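You operate a simulated robot arm through the tools that you are given. There is no shell and no other tool. Be economical: measure what you need, move in short steps, check, and stop when the job is done.

Carry out the task below with a simulated robot arm. There is one attempt and no reset: what you move stays moved.

JOB
Put both carrot cubes from the round tin into the tray's small part.
Fine: draw the tray slide toward the tin first, rest the lid on the round mat, and put the lid back on.

Only the result counts: the job must be done as asked and must still hold three seconds after the hand-in. Knocking over, shifting, dropping, spilling or breaking anything else fails it. Lids that push on must go on centred and level and be pressed home; caps that screw on are set level and turned clockwise until they are tight.

ROBOT AND FRAMES
A 7-joint arm with a two-finger parallel gripper, fixed in place. Base frame: the origin is at the foot of the arm, x ahead of it, y to its left, z up; the work surface is at about z = 0.86. Lengths are in m, angles in degrees, forces in N, time in s.
With the tool pointing down near the work surface it reaches from about 0.3 to 0.7 m from the base axis. Its first joint turns from -66.0 to 66.0 degrees. Payload 1.57 kg.
The TCP is the grasp point between the finger pads, 0.03 m short of the fingertips. In the tool frame z runs along the fingers and y along their closing line. The gripper opens to 0.11 m. The fingers are 0.024 m wide and 0.012 m thick; the gripper's body (0.048 by 0.112 m) begins 0.078 m behind the TCP.
Orientation is that of the tool frame in the base frame, as a unit quaternion [w, x, y, z]. With the fingers straight down and closing along the base's y, the tool's x points along the base's -x, its y along +y and its z along -z.

CONTROLS
- The arm moves only by the tool nudge_tool. Its argument "commands" is a list of rows, each a list of 7 numbers: the shift along the base's x, y, z in m, then the turn, a rotation vector about the base's x, y, z in rad, then the gripper command, from -1 (shut) to 1 (fully open), values between in proportion. In form: [[tx, ty, tz, wx, wy, wz, gripper], ...]. A call has 1 to 8 rows; each row is the pose to reach, as a shift and turn from the pose commanded when the call began. A row lasts 0.2 s, in which the tool goes at most 0.05 m and 8.6 degrees; a call with a longer step from one row to the next is refused whole, and so is a gripper value outside its range. A pose out of reach is approached as far as the arm can. The call stops where the force on the tool passes 50 N (or 10 N more than at its start, if that is more) or the arm is blocked; 0.2 s more then pass. Each finger travels about 0.108 m/s and halts on what it meets, pressing with about 24 N; the grip force reading is that of the motor and also rises with nothing between the fingers. The clock runs only during rows and for 0.2 s after the last one: add rows that repeat a pose to give the fingers time. It gives the time, the measured TCP pose, the force on the tool (base axes), the opening and the grip force at its end, in the units of the frame above (readings bear some noise), with the torque about the TCP (base axes, N m) and any sound that the robot's microphone picked up, and new pictures: "views" is both (left out), scene, wrist or none.
- Cameras (640 x 400 px; columns grow to the right, rows downward): "scene" is fixed at [0.1764, -0.4068, 1.402]; the picture's right is [0.62, -0.78, 0.00], its down [-0.48, -0.38, -0.79] and it looks along [0.62, 0.49, -0.61] (base axes); focal length 347 px, centre (320, 200). "wrist" rides on the gripper at [0.07, 0.016, -0.141] in the tool frame; the picture's right is [-0.23, 0.97, 0.00], its down [-0.85, -0.20, -0.48] and it looks along [-0.47, -0.11, 0.88] (tool axes); focal length 222 px, centre (320, 200). There is no depth. A picture from a camera that has moved, and an enlarged one, comes with that camera's place and axes in the base frame and with its lens.
- inspect(camera, box): a new picture of the part [left, top, right, bottom] of that camera's present view, enlarged. No time passes.
- finish_job(): hands the job in; it is judged then, once.

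Go step by step. Nothing tells you positions but the pictures and the camera data: compare them with the known pose of the tool, close in by small moves and look again before you grip or let go. The budget is 120 turns and 200 pictures, counting those below and the enlarged ones. Unless the task says otherwise, let go and move clear before handing in, and close with one line.

The tools are called after "Request:" as a command line: name --pt "numbers of a row" for each row, then --argument value for the rest, lists and objects as JSON in quotes. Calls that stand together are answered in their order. nudge_tool: Moves the arm, as the interface text tells. Its arguments: {"type":"object","properties":{"commands":{"type":"array","items":{"type":"array","items":{"type":"number"}}},"views":{"type":"string","enum":["both","scene","wrist","none"]}},"required":["commands"]} The other tools are called the same way: inspect (camera, box) takes an enlarged picture of a part of a camera's view; finish_job () hands the job in.

At the start:

```text
time: 0.0
eef_pos: [0.45, 0.1145, 1.1158]
tcp_rot: [0.0, 0.0, 1.0, 0.0]
force: [-0.7, -0.1, 0.9]
wrist_torque: [0.01, -0.03, -0.02]
opening: 0.1099
finger_force: 0.0
```

scene: 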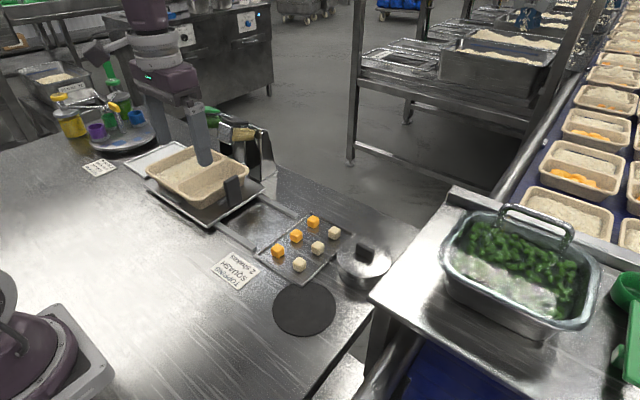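
wrist: 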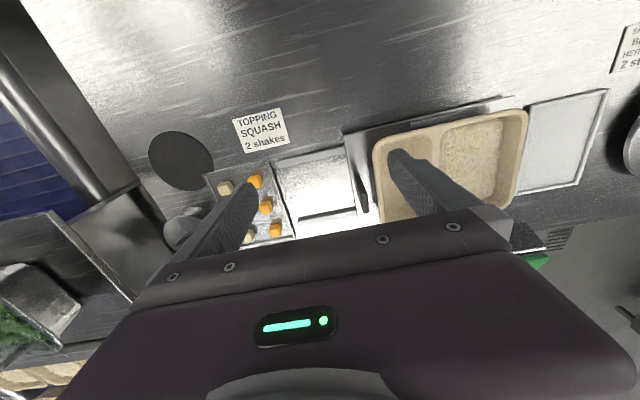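

I'll look closer at the tin, the cubes and the tray before moving.

Request:
inspect --camera "scene" --box '[200, 180, 440, 350]'

Request:
inspect --camera "scene" --box '[80, 80, 320, 250]'

Request:
inspect --camera "wrist" --box '[130, 80, 400, 260]'

```text
2.35 times, centred on (320, 265) of scene
camera zoom: at [0.1764, -0.4068, 1.402], right [0.62, -0.78, 0.0], down [-0.48, -0.38, -0.79], along [0.62, 0.49, -0.61], focal length 816 px, centre (320, 47)
```

zoom: 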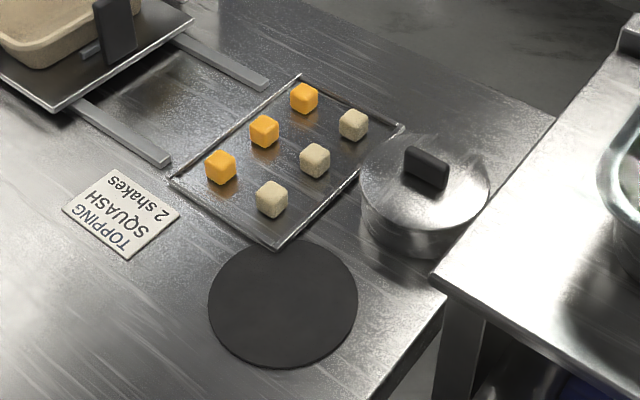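

```text
2.35 times, centred on (200, 165) of scene
camera zoom: at [0.1764, -0.4068, 1.402], right [0.62, -0.78, 0.0], down [-0.48, -0.38, -0.79], along [0.62, 0.49, -0.61], focal length 816 px, centre (602, 282)
```

zoom: 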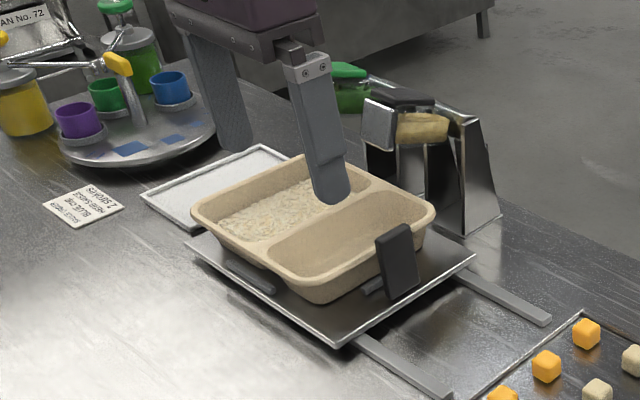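

```text
2.22 times, centred on (265, 170) of wrist
camera zoom: at [0.3797, 0.1311, 1.258], right [0.23, 0.97, 0.0], down [0.85, -0.2, 0.48], along [0.47, -0.11, -0.88], focal length 494 px, centre (442, 267)
```

zoom: 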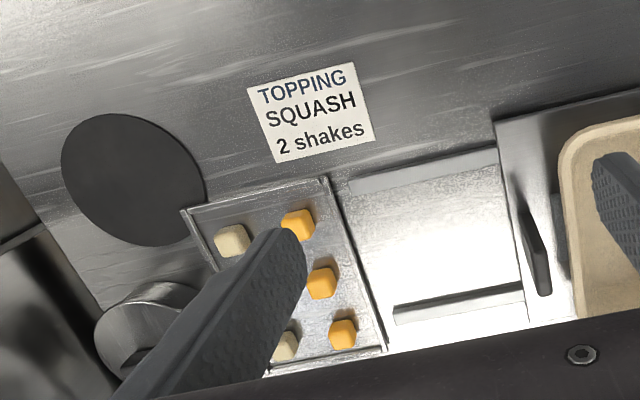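

The slide carries the tray at about y 0.15–0.35, with a black upright handle near (0.57, 0.16). The tin is near (0.58, -0.19) and the mat near (0.454, -0.151). I'm moving above the handle for a closer look.

Request:
nudge_tool --pt "0.04 0.015 -0.02 0 0 0 1" --pt "0.08 0.03 -0.04 0 0 0 1" --pt "0.12 0.045 -0.06 0 0 0 1" --pt "0.12 0.045 -0.06 0 0 0 1"

```text
time: 1.0
eef_pos: [0.5686, 0.1606, 1.0535]
tcp_rot: [0.0, 0.0, 1.0, 0.0]
force: [0.9, 0.5, 0.0]
wrist_torque: [-0.01, 0.0, -0.01]
opening: 0.1101
finger_force: 0.1
camera wrist: at [0.4994, 0.177, 1.1958], right [0.23, 0.97, 0.0], down [0.85, -0.2, 0.48], along [0.47, -0.11, -0.88], focal length 222 px, centre (320, 200)
```

scene: 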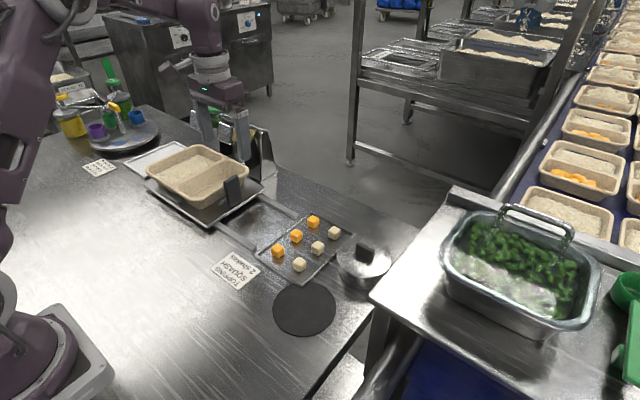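
wrist: 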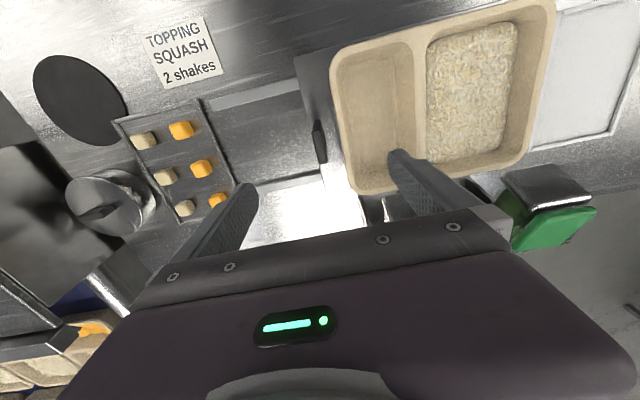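

Request:
inspect --camera "wrist" --box '[240, 60, 440, 220]'

Request:
inspect --camera "scene" --box '[140, 130, 290, 240]'

```text
2.50 times, centred on (340, 140) of wrist
camera zoom: at [0.4994, 0.177, 1.1958], right [0.23, 0.97, 0.0], down [0.85, -0.2, 0.48], along [0.47, -0.11, -0.88], focal length 555 px, centre (270, 350)
```

zoom: 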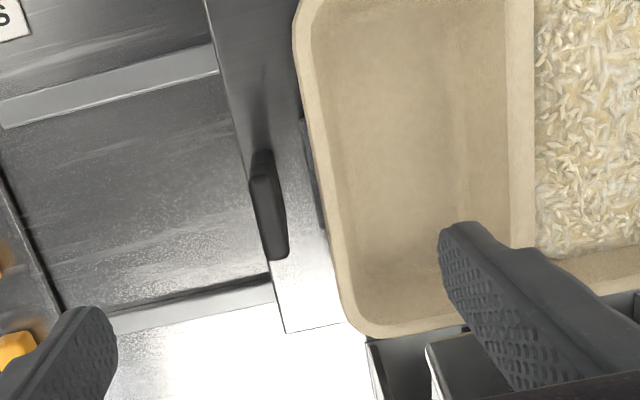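

```text
3.64 times, centred on (215, 185) of scene
camera zoom: at [0.1764, -0.4068, 1.402], right [0.62, -0.78, 0.0], down [-0.48, -0.38, -0.79], along [0.62, 0.49, -0.61], focal length 1261 px, centre (702, 254)
```

zoom: 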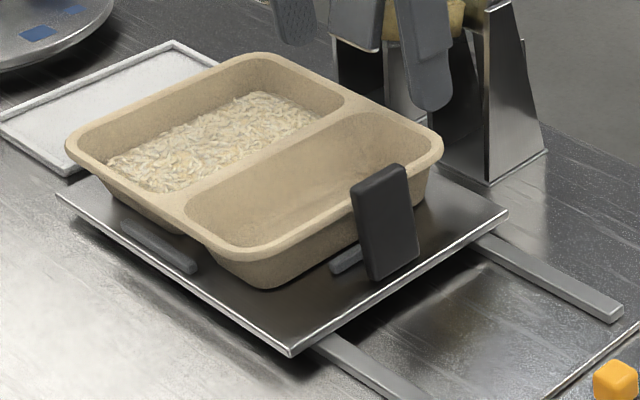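

The handle is a plate about 4.5 cm wide in x at (0.568, 0.168), with its top at about z 0.95. I'm lining up above it with the fingers partly closed.

Request:
nudge_tool --pt "0 0.006 -0.03 0 0 0 -0.2" --pt "0 0.006 -0.06 0 0 0 -0.2" --pt "0 0.006 -0.06 0 0 0 -0.2"

Request:
inspect --camera "wrist" --box '[240, 110, 400, 230]'

Request:
inspect --camera "scene" --box '[180, 130, 290, 210]'

```text
time: 1.8
eef_pos: [0.5691, 0.1664, 0.9929]
tcp_rot: [0.001, 0.001, 1.0, 0.0]
force: [0.8, 0.1, 0.4]
wrist_torque: [-0.02, 0.04, 0.01]
opening: 0.0439
finger_force: 0.0
camera wrist: at [0.499, 0.1821, 1.1363], right [0.23, 0.97, 0.0], down [0.85, -0.2, 0.48], along [0.47, -0.11, -0.88], focal length 222 px, centre (320, 200)
```

scene: 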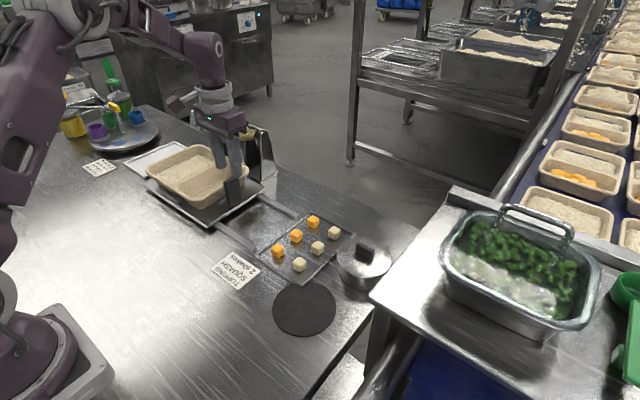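
wrist: 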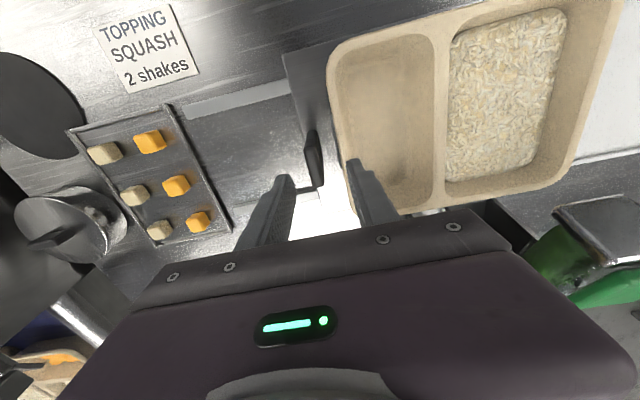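

```text
3.33 times, centred on (320, 170) of wrist
camera zoom: at [0.499, 0.1821, 1.1363], right [0.23, 0.97, 0.0], down [0.85, -0.2, 0.48], along [0.47, -0.11, -0.88], focal length 740 px, centre (320, 300)
```

zoom: 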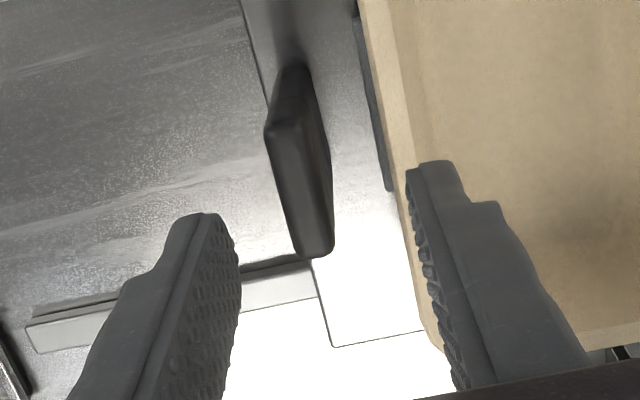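

```text
5.00 times, centred on (235, 170) of scene
camera zoom: at [0.1764, -0.4068, 1.402], right [0.62, -0.78, 0.0], down [-0.48, -0.38, -0.79], along [0.62, 0.49, -0.61], focal length 1734 px, centre (745, 350)
```

zoom: 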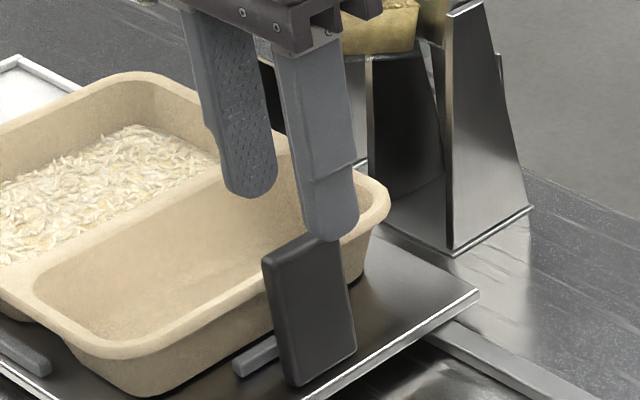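

The handle top is at about (0.566, 0.162, 0.957) and the tray rim starts at y≈0.185. I'll narrow the fingers, lower slightly around the handle top and grip it.

Request:
nudge_tool --pt "-0.002 -0.0045 0 0 0 0 -0.5" --pt "-0.002 -0.0045 0 0 0 0 -0.5" --pt "-0.002 -0.0045 -0.01 0 0 0 -0.5" --pt "-0.002 -0.0045 -0.022 0 0 0 -0.5" --pt "-0.002 -0.0045 -0.022 0 0 0 -0.5"

Request:
inspect --camera "wrist" --box '[240, 110, 400, 230]'

Request:
inspect --camera "scene" --box '[180, 130, 290, 210]'

```text
time: 3.0
eef_pos: [0.5676, 0.1614, 0.9729]
tcp_rot: [0.001, 0.0, 1.0, -0.001]
force: [-0.6, -0.1, 0.0]
wrist_torque: [0.01, -0.01, 0.0]
opening: 0.0276
finger_force: 0.0
camera wrist: at [0.4978, 0.1777, 1.1154], right [0.23, 0.97, 0.0], down [0.85, -0.2, 0.48], along [0.47, -0.11, -0.88], focal length 222 px, centre (320, 200)
```

scene: 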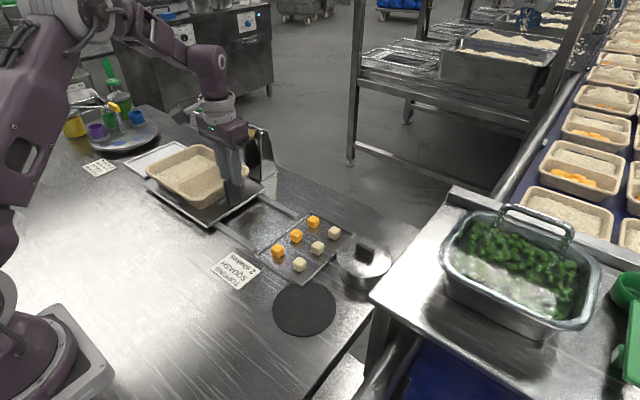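
wrist: 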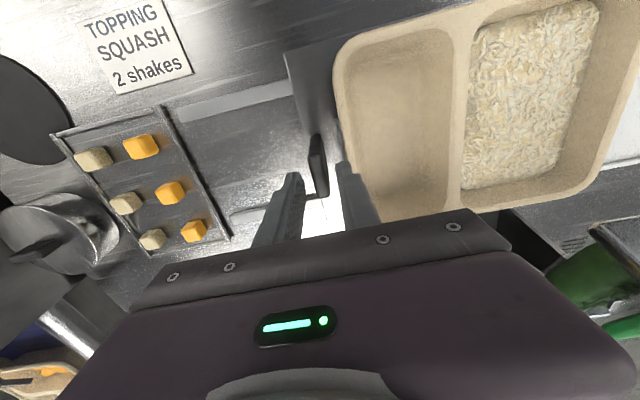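

```text
3.33 times, centred on (320, 170) of wrist
camera zoom: at [0.4978, 0.1777, 1.1154], right [0.23, 0.97, 0.0], down [0.85, -0.2, 0.48], along [0.47, -0.11, -0.88], focal length 740 px, centre (320, 300)
```

zoom: 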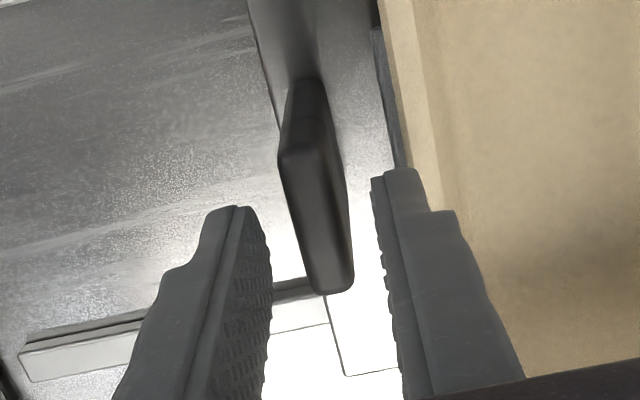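

```text
5.00 times, centred on (235, 170) of scene
camera zoom: at [0.1764, -0.4068, 1.402], right [0.62, -0.78, 0.0], down [-0.48, -0.38, -0.79], along [0.62, 0.49, -0.61], focal length 1734 px, centre (745, 350)
```

zoom: 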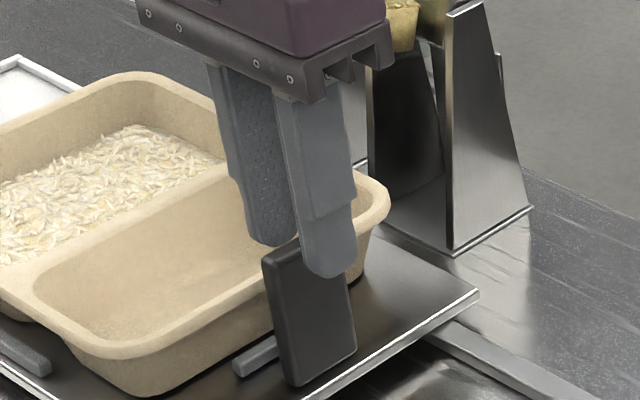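

The fingers straddle the handle top. I'll go 8 mm lower and close.

Request:
nudge_tool --pt "0 0 -0.008 0 0 0 -0.5" --pt "0 0 -0.008 0 0 0 -1" --pt "0 0 -0.008 0 0 0 -1" --pt "0 0 -0.008 0 0 0 -1"

```text
time: 4.0
eef_pos: [0.5667, 0.1616, 0.9657]
tcp_rot: [0.0, 0.0, 1.0, 0.0]
force: [-0.6, -4.5, 2.4]
wrist_torque: [0.16, 0.23, 0.21]
opening: 0.0117
finger_force: 29.5
camera wrist: at [0.498, 0.1778, 1.108], right [0.23, 0.97, 0.0], down [0.85, -0.2, 0.48], along [0.47, -0.11, -0.88], focal length 222 px, centre (320, 200)
```

scene: 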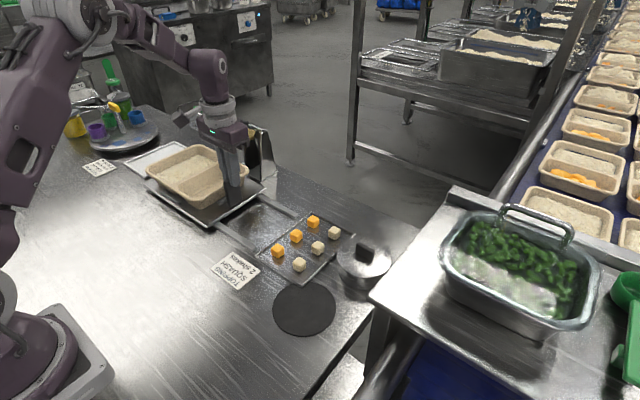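
wrist: 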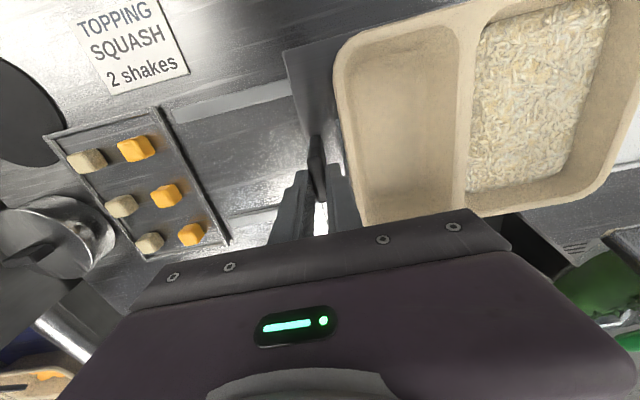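

The handle is gripped. I'm pulling gently toward the tin (-y).

Request:
nudge_tool --pt "0 -0.005 0 0 0 0 -1" --pt "0 -0.012 0 0 0 0 -1" --pt "0 -0.02 0 0 0 0 -1" --pt "0 -0.03 0 0 0 0 -1" --pt "0 -0.04 0 0 0 0 -1" --pt "0 -0.048 0 0 0 0 -1" --pt "0 -0.054 0 0 0 0 -1"

```text
time: 5.6
eef_pos: [0.5683, 0.1088, 0.9652]
tcp_rot: [-0.001, 0.0, 1.0, 0.0]
force: [4.8, 1.0, -1.1]
wrist_torque: [-0.02, -0.64, 0.09]
opening: 0.0118
finger_force: 29.4
camera wrist: at [0.4979, 0.124, 1.108], right [0.23, 0.97, 0.0], down [0.86, -0.2, 0.48], along [0.47, -0.11, -0.88], focal length 222 px, centre (320, 200)
```

scene: 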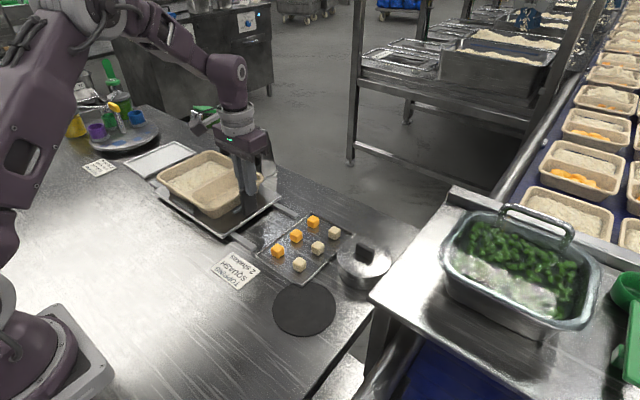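
wrist: 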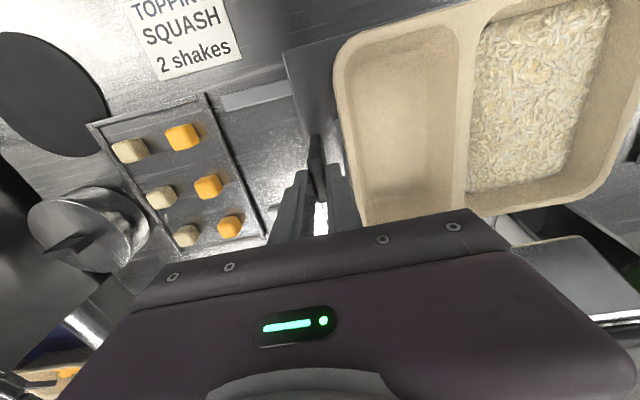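

The slide and tray come along smoothly, so I'll keep pulling.

Request:
nudge_tool --pt "0 -0.008 0 0 0 0 -1" --pt "0 -0.017 0 0 0 0 -1" --pt "0 -0.026 0 0 0 0 -1" --pt "0 -0.034 0 0 0 0 -1" --pt "0 -0.041 0 0 0 0 -1" --pt "0 -0.046 0 0 0 0 -1" --pt "0 -0.05 0 0 0 0 -1" --pt "0 -0.05 0 0 0 0 -1"

Request:
inspect --camera "scene" --box '[150, 130, 350, 280]'

```text
time: 7.4
eef_pos: [0.5668, 0.0575, 0.9649]
tcp_rot: [-0.001, 0.0, 1.0, 0.0]
force: [8.3, -0.1, -2.5]
wrist_torque: [0.02, -0.54, 0.06]
opening: 0.0121
finger_force: 29.1
camera wrist: at [0.4978, 0.073, 1.108], right [0.23, 0.97, 0.0], down [0.86, -0.2, 0.48], along [0.47, -0.11, -0.88], focal length 222 px, centre (320, 200)
```

scene: 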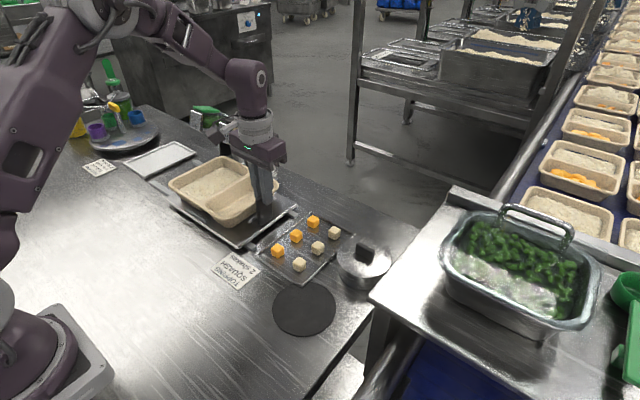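
wrist: 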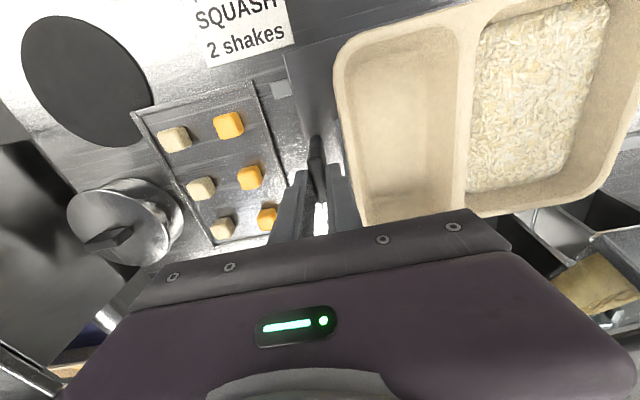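

```text
2.67 times, centred on (250, 205) of scene
camera zoom: at [0.1766, -0.4068, 1.402], right [0.62, -0.78, 0.0], down [-0.48, -0.38, -0.79], along [0.62, 0.49, -0.61], focal length 925 px, centre (507, 187)
```

zoom: 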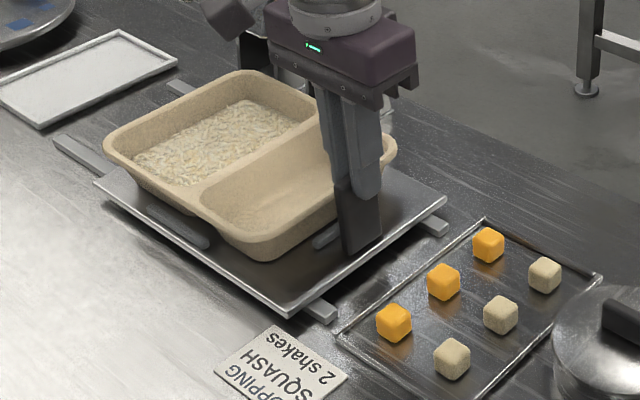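

About 2 cm of rail is left in front of the slide. I'll creep on to see whether there is a stop.

Request:
nudge_tool --pt "0 -0.004 0 0 0 0 -1" --pt "0 -0.008 0 0 0 0 -1" --pt "0 -0.012 0 0 0 0 -1" --pt "0 -0.015 0 0 0 0 -1" --pt "0 -0.015 0 0 0 0 -1"

Request:
inspect --camera "scene" --box '[150, 130, 350, 280]'

```text
time: 8.5
eef_pos: [0.5664, 0.0501, 0.9647]
tcp_rot: [0.001, -0.002, 1.0, 0.007]
force: [1.8, 7.2, -1.8]
wrist_torque: [-0.29, 0.04, -0.69]
opening: 0.0121
finger_force: 29.0
stopped in row 5: the force on the tool passed its limit at 53 N (the readings are from after the stop); the commanded pose is now the measured one
camera wrist: at [0.4972, 0.0649, 1.1081], right [0.22, 0.97, 0.01], down [0.86, -0.2, 0.48], along [0.47, -0.09, -0.88], focal length 222 px, centre (320, 200)
```

scene: 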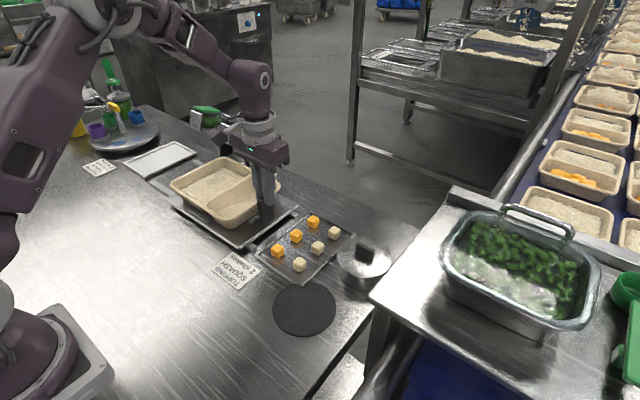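
wrist: 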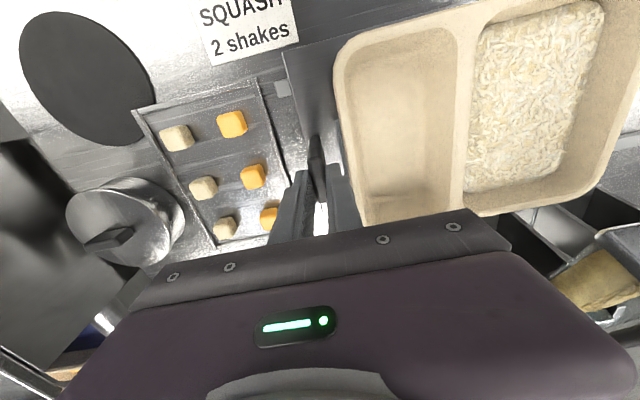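

```text
2.67 times, centred on (250, 205) of scene
camera zoom: at [0.1764, -0.4066, 1.4021], right [0.62, -0.78, 0.0], down [-0.48, -0.38, -0.79], along [0.62, 0.49, -0.61], focal length 925 px, centre (507, 187)
```

zoom: 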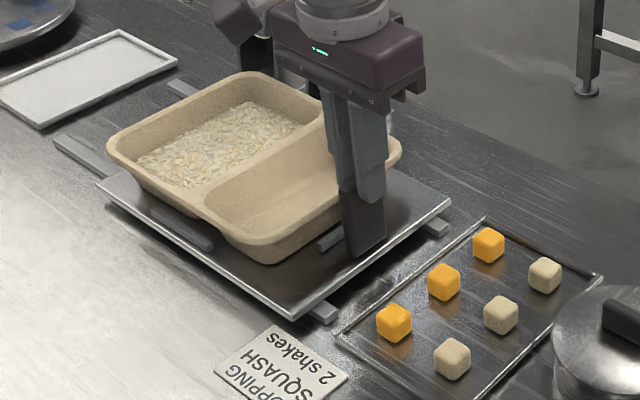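

The slide has reached its stop after about 11 cm. I'm releasing and rising.

Request:
nudge_tool --pt "0 0 0 0 0 0 -0.5" --pt "0 0 0 0 0 0 -0.5" --pt "0 0 0.03 0 0 0 -0.5" --pt "0 0 0.07 0 0 0 -0.5" --pt "0 0 0.11 0 0 0 -0.5" --pt "0 -0.05 0.11 0 0 0 0" --pt "0 -0.1 0.11 0 0 0 0" --pt "0 -0.15 0.11 0 0 0 0"

Request:
inspect --camera "scene" --box '[300, 200, 420, 310]'

Request:
inspect --camera "wrist" --box '[120, 90, 360, 250]'

```text
time: 10.3
eef_pos: [0.5666, -0.101, 1.0766]
tcp_rot: [0.001, -0.002, 1.0, 0.006]
force: [-0.2, -0.2, -0.2]
wrist_torque: [0.06, 0.01, 0.02]
opening: 0.0549
finger_force: 0.0
camera wrist: at [0.4973, -0.0873, 1.2186], right [0.22, 0.97, 0.01], down [0.86, -0.2, 0.48], along [0.47, -0.09, -0.88], focal length 222 px, centre (320, 200)
```

scene: 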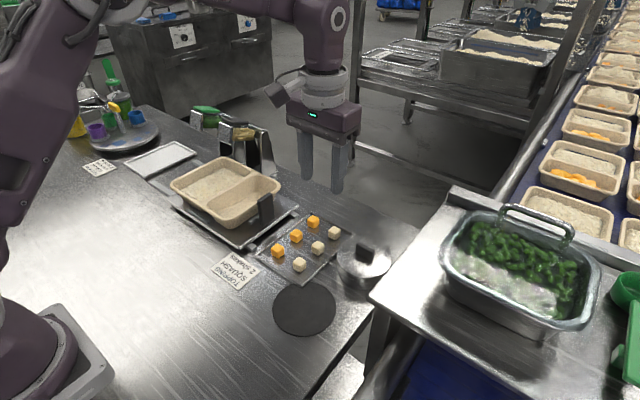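
wrist: 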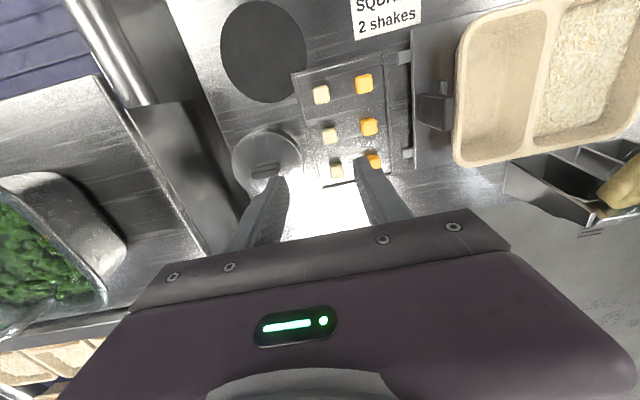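

```text
3.64 times, centred on (360, 255) of scene
camera zoom: at [0.1764, -0.4068, 1.402], right [0.62, -0.78, 0.0], down [-0.48, -0.38, -0.79], along [0.62, 0.49, -0.61], focal length 1261 px, centre (174, 0)
```

zoom: 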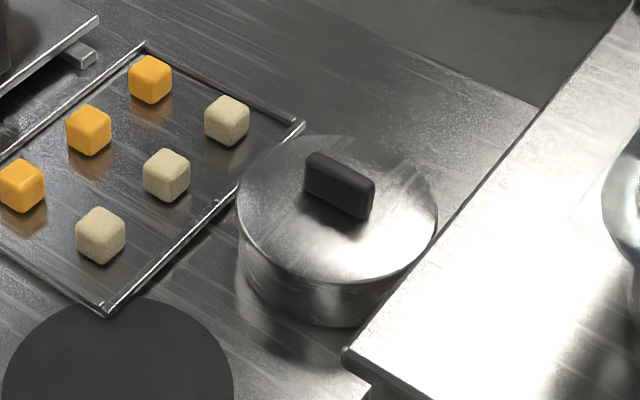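

```text
2.50 times, centred on (240, 170) of wrist
camera zoom: at [0.4973, -0.0873, 1.2186], right [0.22, 0.97, 0.01], down [0.86, -0.2, 0.48], along [0.47, -0.09, -0.88], focal length 555 px, centre (520, 275)
```

zoom: 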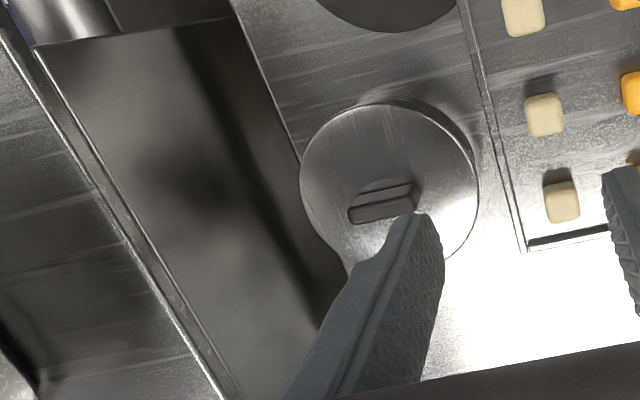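

The slide is parked. The tin lid is centred near (0.595, -0.184), and its bar knob runs along y with its top at about z 0.92. I'll rotate the tool 90° so the fingers close along x.

Request:
nudge_tool --pt "0.005 -0.01 0 0 0 -0.145 0" --pt "0.01 -0.02 0 0 0 -0.29 0" --pt "0.015 -0.03 0 0 0 -0.435 0" --pt "0.02 -0.04 0 0 0 -0.58 0" --pt "0.025 -0.05 0 0 0 -0.725 0" --pt "0.028 -0.06 0 0 0 -0.87 0" --pt "0.028 -0.07 0 0 0 -1.015 0" --pt "0.028 -0.084 0 0 0 -1.16 0" --views "none"

Request:
nudge_tool --pt "0 0 0 0 0 -0.14 0" --pt "0 0 0 0 0 -0.28 0" --pt "0 0 0 0 0 -0.42 0" --pt "0 0 0 0 0 -0.42 0"

```text
time: 12.1
eef_pos: [0.5946, -0.1835, 1.0758]
tcp_rot: [0.004, 0.547, 0.837, 0.005]
force: [-1.0, -0.6, 0.1]
wrist_torque: [-0.02, -0.01, -0.01]
opening: 0.055
finger_force: 0.0
```

```text
time: 13.1
eef_pos: [0.5951, -0.1832, 1.0752]
tcp_rot: [0.006, 0.709, 0.706, 0.003]
force: [0.1, 1.0, -0.3]
wrist_torque: [-0.02, 0.0, 0.0]
opening: 0.0548
finger_force: 0.0
camera wrist: at [0.61, -0.1144, 1.2178], right [0.97, -0.23, 0.01], down [-0.21, -0.85, 0.48], along [-0.1, -0.47, -0.88], focal length 222 px, centre (320, 200)
```

scene: 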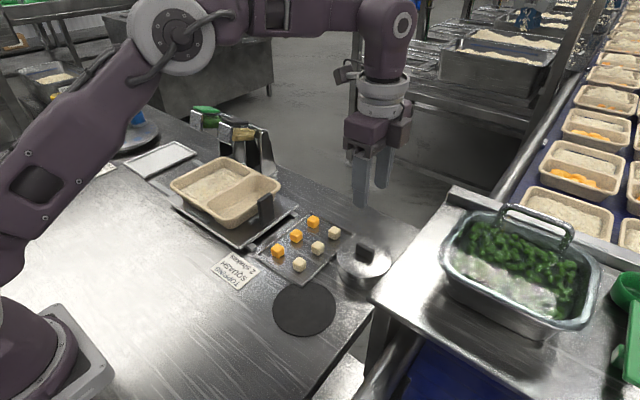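
wrist: 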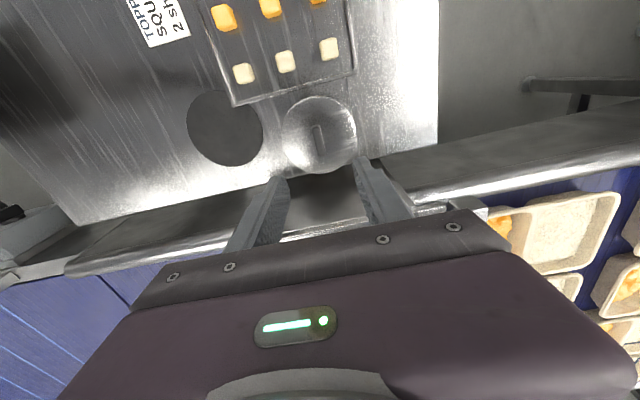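

The tool is rotated with a small residual tilt. I'll correct that, descend to just above the knob and check.

Request:
nudge_tool --pt "0 0 -0.04 0.004 0.012 0 0" --pt "0 0 -0.08 0.004 0.012 0 0" --pt "0 0 -0.105 0.004 0.012 0 -0.3" --pt "0 0 -0.105 0.004 0.012 0 -0.3" --views "none"

Request:
inspect --camera "wrist" --box '[220, 90, 420, 230]'

Request:
inspect --camera "scene" --box '[300, 180, 430, 300]'

```text
time: 14.1
eef_pos: [0.596, -0.1832, 0.9697]
tcp_rot: [-0.001, 0.708, 0.706, 0.001]
force: [0.3, 0.7, 0.4]
wrist_torque: [-0.01, 0.02, 0.0]
opening: 0.0384
finger_force: 0.0
```

```text
2.86 times, centred on (320, 160) of wrist
camera zoom: at [0.6124, -0.115, 1.1125], right [0.97, -0.23, 0.0], down [-0.2, -0.86, 0.48], along [-0.11, -0.46, -0.88], focal length 635 px, centre (320, 314)
```

zoom: 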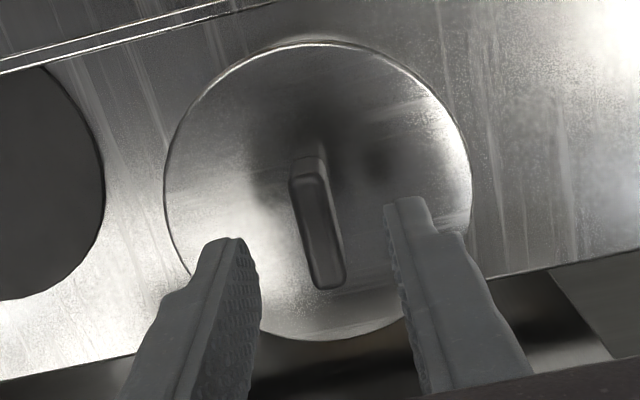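

```text
3.33 times, centred on (365, 240) of scene
camera zoom: at [0.1764, -0.4068, 1.402], right [0.62, -0.78, 0.0], down [-0.48, -0.38, -0.79], along [0.62, 0.49, -0.61], focal length 1156 px, centre (170, 67)
```

zoom: 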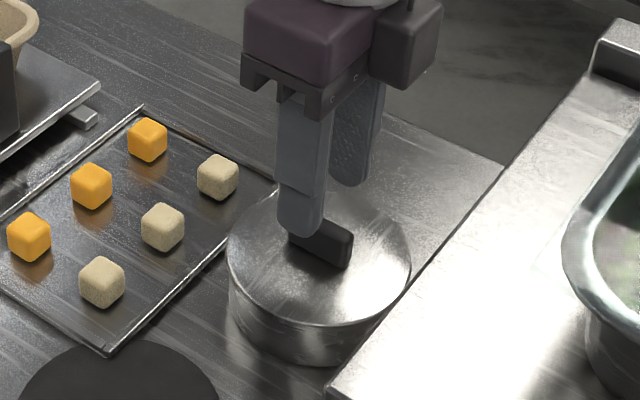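

The knob centre is about (0.595, -0.186). I'm lowering around it.

Request:
nudge_tool --pt "-0.0015 -0.003 -0.01 0 0 0 -0.3" --pt "-0.0015 -0.003 -0.02 0 0 0 -0.3" --pt "-0.0015 -0.003 -0.03 0 0 0 -0.3" --pt "-0.0015 -0.003 -0.03 0 0 0 -0.3" --views "none"

Request:
inspect --camera "wrist" --box '[220, 90, 420, 230]'

Request:
inspect --camera "scene" --box '[310, 200, 430, 300]'

```text
time: 15.1
eef_pos: [0.5934, -0.1859, 0.9404]
tcp_rot: [-0.001, 0.709, 0.706, 0.001]
force: [0.1, -0.1, -0.6]
wrist_torque: [0.03, 0.02, -0.01]
opening: 0.0384
finger_force: 0.0
```

```text
2.86 times, centred on (320, 160) of wrist
camera zoom: at [0.6111, -0.1171, 1.0833], right [0.97, -0.23, 0.0], down [-0.2, -0.86, 0.48], along [-0.11, -0.46, -0.88], focal length 635 px, centre (320, 314)
```

zoom: 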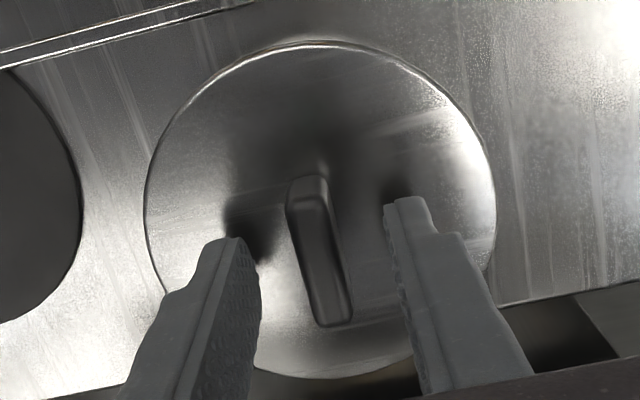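

```text
4.00 times, centred on (370, 250) of scene
camera zoom: at [0.1764, -0.4068, 1.402], right [0.62, -0.78, 0.0], down [-0.48, -0.38, -0.79], along [0.62, 0.49, -0.61], focal length 1388 px, centre (120, 0)
```

zoom: 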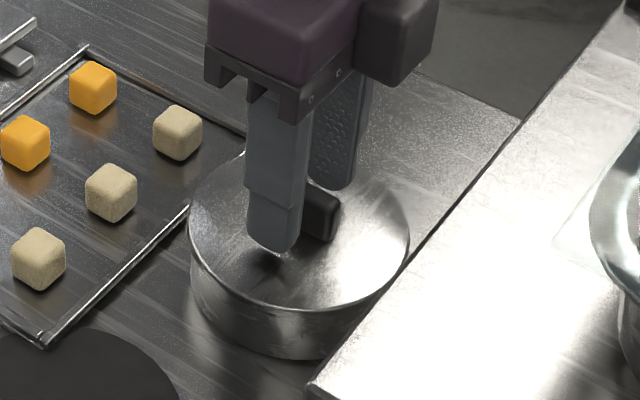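

The fingers straddle the knob just above the lid. I'll go 3 mm lower and close.

Request:
nudge_tool --pt "0 0 -0.003 0 0 0 -0.3" --pt "0 0 -0.003 0 0 0 -1" --pt "0 0 -0.003 0 0 0 -1" --pt "0 0 -0.003 0 0 0 -1" --views "none"

Request:
inspect --camera "scene" --box '[310, 200, 430, 300]'

Request:
inspect --camera "wrist" --box '[220, 90, 420, 230]'

```text
time: 16.1
eef_pos: [0.5943, -0.1856, 0.9371]
tcp_rot: [0.0, 0.709, 0.706, 0.0]
force: [1.1, 1.0, -0.6]
wrist_torque: [0.03, -0.03, 0.05]
opening: 0.0112
finger_force: 24.6
heard: snap
```

```text
4.00 times, centred on (370, 250) of scene
camera zoom: at [0.1764, -0.4068, 1.402], right [0.62, -0.78, 0.0], down [-0.48, -0.38, -0.79], along [0.62, 0.49, -0.61], focal length 1388 px, centre (120, 0)
```

zoom: 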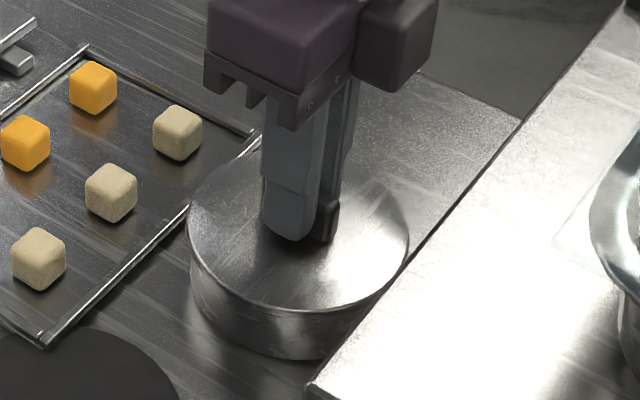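

```text
2.86 times, centred on (320, 160) of wrist
camera zoom: at [0.611, -0.1171, 1.0801], right [0.97, -0.23, 0.0], down [-0.2, -0.86, 0.48], along [-0.11, -0.46, -0.88], focal length 635 px, centre (320, 314)
```

zoom: 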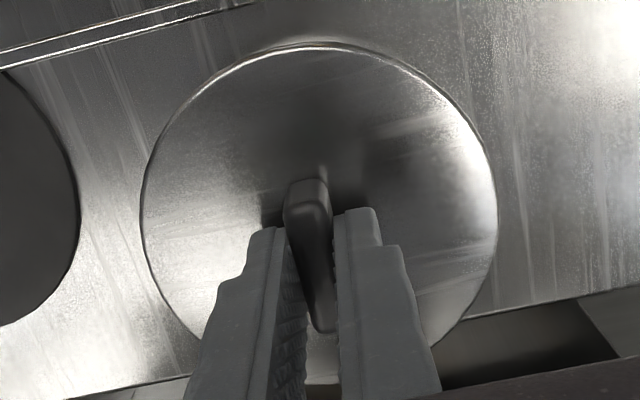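

It's gripped, and the snap was likely the lid letting go of its seat. I'm lifting slowly straight up.

Request:
nudge_tool --pt "0 0 0.004 0 0 0 -1" --pt "0 0 0.01 0 0 0 -1" --pt "0 0 0.02 0 0 0 -1" --pt "0 0 0.035 0 0 0 -1" --pt "0 0 0.05 0 0 0 -1" --pt "0 0 0.065 0 0 0 -1" --pt "0 0 0.065 0 0 0 -1"

Request:
inspect --camera "scene" --box '[290, 180, 430, 300]'

```text
time: 17.7
eef_pos: [0.5947, -0.1868, 1.004]
tcp_rot: [-0.001, 0.708, 0.706, 0.001]
force: [0.5, 0.8, 0.2]
wrist_torque: [-0.01, 0.03, -0.01]
opening: 0.0115
finger_force: 23.6
camera wrist: at [0.6104, -0.1183, 1.1456], right [0.97, -0.23, 0.0], down [-0.2, -0.86, 0.48], along [-0.11, -0.46, -0.88], focal length 222 px, centre (320, 200)
```

scene: 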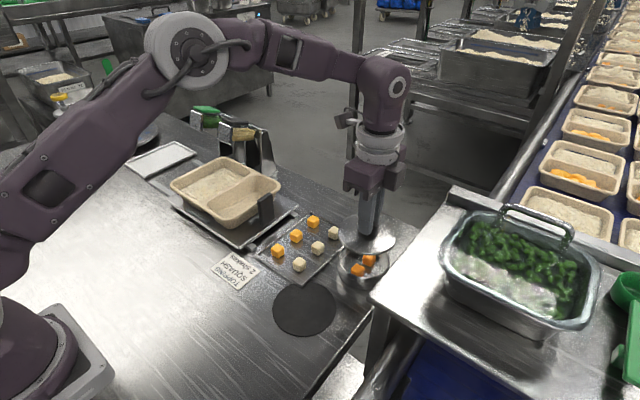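
wrist: 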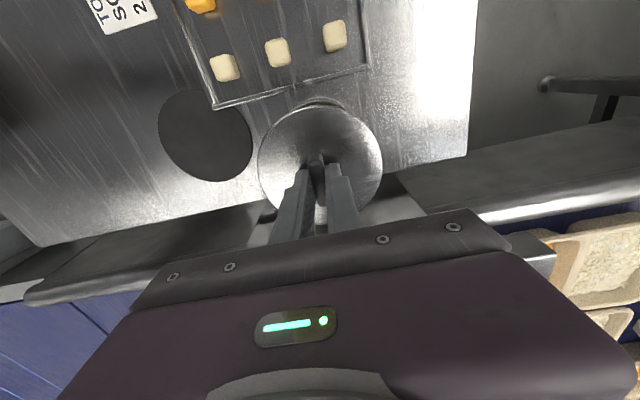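

```text
3.33 times, centred on (360, 240) of scene
camera zoom: at [0.1764, -0.4068, 1.402], right [0.62, -0.78, 0.0], down [-0.48, -0.38, -0.79], along [0.62, 0.49, -0.61], focal length 1156 px, centre (187, 67)
```

zoom: 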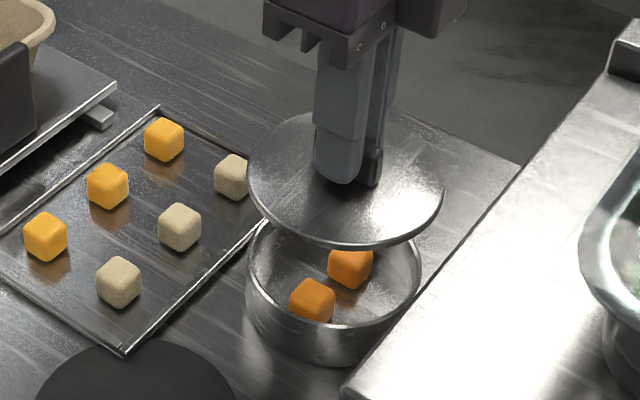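

The lid is off, showing two orange carrot cubes in the tin. The mat is centred near (0.455, -0.148), so I'm carrying the lid over it.

Request:
nudge_tool --pt "-0.035 0.0095 0 0 0 0 -1" --pt "-0.07 0.019 0 0 0 0 -1" --pt "-0.105 0.0285 0 0 0 0 -1" --pt "-0.14 0.038 0 0 0 0 -1" --pt "-0.14 0.038 -0.03 0 0 0 -1" --pt "-0.14 0.038 -0.055 0 0 0 -1" --pt "-0.14 0.038 -0.055 0 0 0 -1"

Request:
inspect --camera "scene" --box '[240, 230, 400, 350]'

Request:
inspect --camera "wrist" --box '[220, 90, 420, 230]'

```text
time: 19.3
eef_pos: [0.4537, -0.149, 0.948]
tcp_rot: [0.0, 0.708, 0.706, 0.001]
force: [0.1, -0.4, -0.6]
wrist_torque: [-0.02, 0.01, -0.02]
opening: 0.0111
finger_force: 23.6
camera wrist: at [0.4696, -0.0801, 1.0905], right [0.97, -0.23, 0.0], down [-0.2, -0.86, 0.48], along [-0.11, -0.46, -0.88], focal length 222 px, centre (320, 200)
```

scene: 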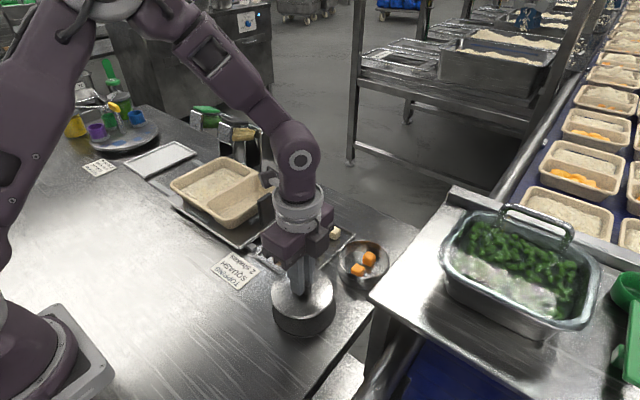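
wrist: 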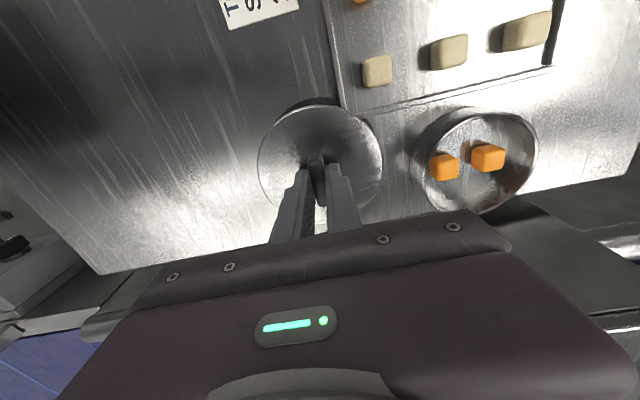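

```text
3.33 times, centred on (320, 290) of scene
camera zoom: at [0.1764, -0.4068, 1.402], right [0.62, -0.78, 0.0], down [-0.48, -0.38, -0.79], along [0.62, 0.49, -0.61], focal length 1156 px, centre (320, -100)
```

zoom: 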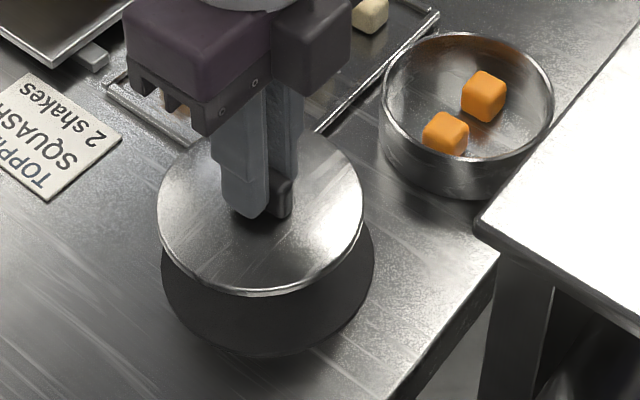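

```text
2.86 times, centred on (320, 160) of wrist
camera zoom: at [0.4696, -0.0801, 1.0905], right [0.97, -0.23, 0.0], down [-0.2, -0.86, 0.48], along [-0.11, -0.46, -0.88], focal length 635 px, centre (320, 314)
```

zoom: 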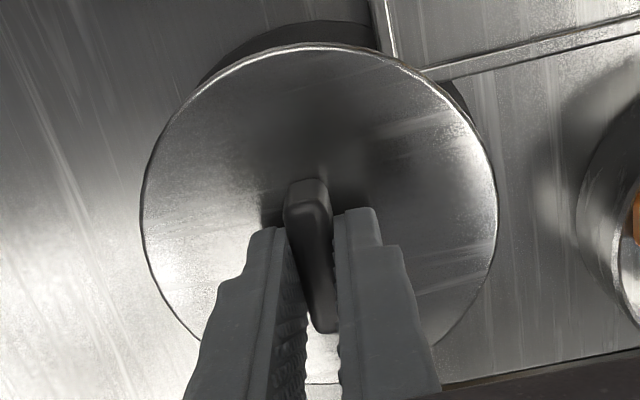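

The lid hovers over the mat. I'll shift it about 2 mm and lower to contact.

Request:
nudge_tool --pt "0.0015 -0.002 -0.015 0 0 0 -1" --pt "0.0015 -0.002 -0.028 0 0 0 -1" --pt "0.0015 -0.002 -0.034 0 0 0 -1" --pt "0.0015 -0.002 -0.038 0 0 0 -1" --pt "0.0015 -0.002 -0.038 0 0 0 -1" --views "none"

Request:
inspect --camera "scene" --box '[240, 230, 400, 350]'

```text
time: 20.5
eef_pos: [0.4545, -0.1526, 0.9084]
tcp_rot: [-0.002, 0.709, 0.705, 0.0]
force: [-17.4, -14.4, 17.4]
wrist_torque: [0.02, 0.15, 0.14]
opening: 0.0114
finger_force: 23.7
```

```text
3.33 times, centred on (320, 290) of scene
camera zoom: at [0.1757, -0.4071, 1.402], right [0.62, -0.78, 0.0], down [-0.48, -0.38, -0.79], along [0.62, 0.49, -0.61], focal length 1156 px, centre (320, -100)
```

zoom: 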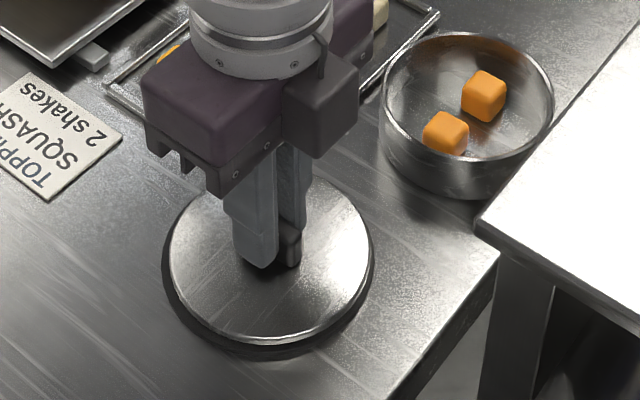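

The lid is on the mat and centred. I'll relieve the pressure, open the fingers and rise.

Request:
nudge_tool --pt "0 0 0.001 0 0 0 -1" --pt "0 0 0.001 0 0 0 -0.4" --pt "0 0 0.001 0 0 0 -0.4" --pt "0 0 0.03 0 0 0 -0.4" --pt "0 0 0.07 0 0 0 -0.4" --pt "0 0 0.12 0 0 0 -0.4" --pt "0 0 0.12 0 0 0 -0.4"

Request:
inspect --camera "scene" --box '[240, 230, 400, 350]'

```text
time: 22.1
eef_pos: [0.4548, -0.1476, 1.029]
tcp_rot: [-0.001, 0.709, 0.705, 0.0]
force: [-0.4, -0.9, 0.0]
wrist_torque: [0.01, 0.01, -0.01]
opening: 0.0331
finger_force: 0.0
camera wrist: at [0.4706, -0.0798, 1.1713], right [0.97, -0.23, 0.0], down [-0.2, -0.86, 0.48], along [-0.11, -0.46, -0.88], focal length 222 px, centre (320, 200)
```

scene: 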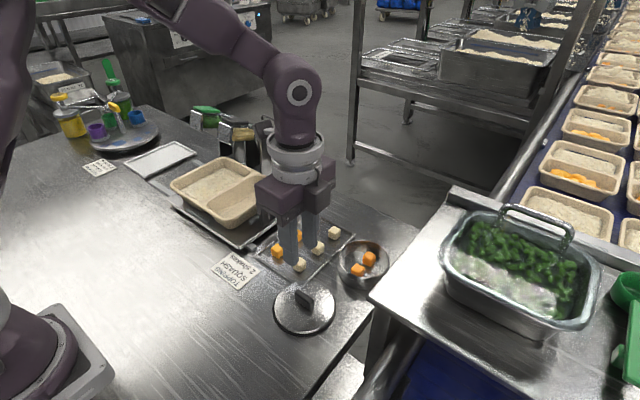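
wrist: 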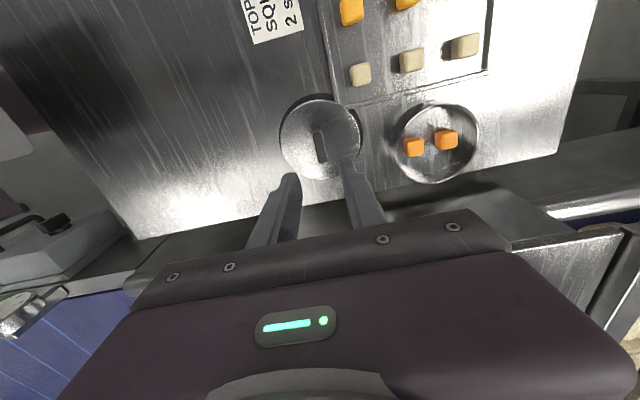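

```text
3.33 times, centred on (320, 290) of scene
camera zoom: at [0.1764, -0.4068, 1.402], right [0.62, -0.78, 0.0], down [-0.48, -0.38, -0.79], along [0.62, 0.49, -0.61], focal length 1156 px, centre (320, -100)
```

zoom: 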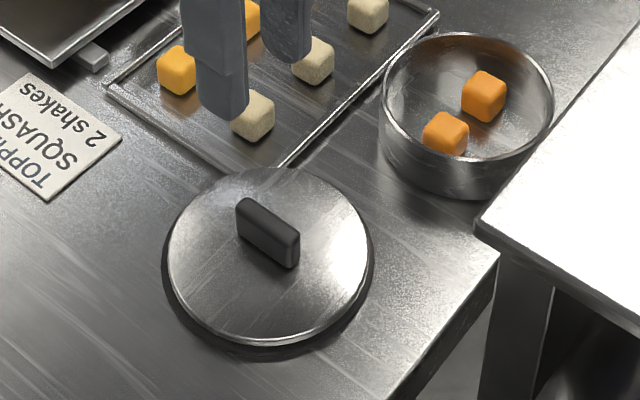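

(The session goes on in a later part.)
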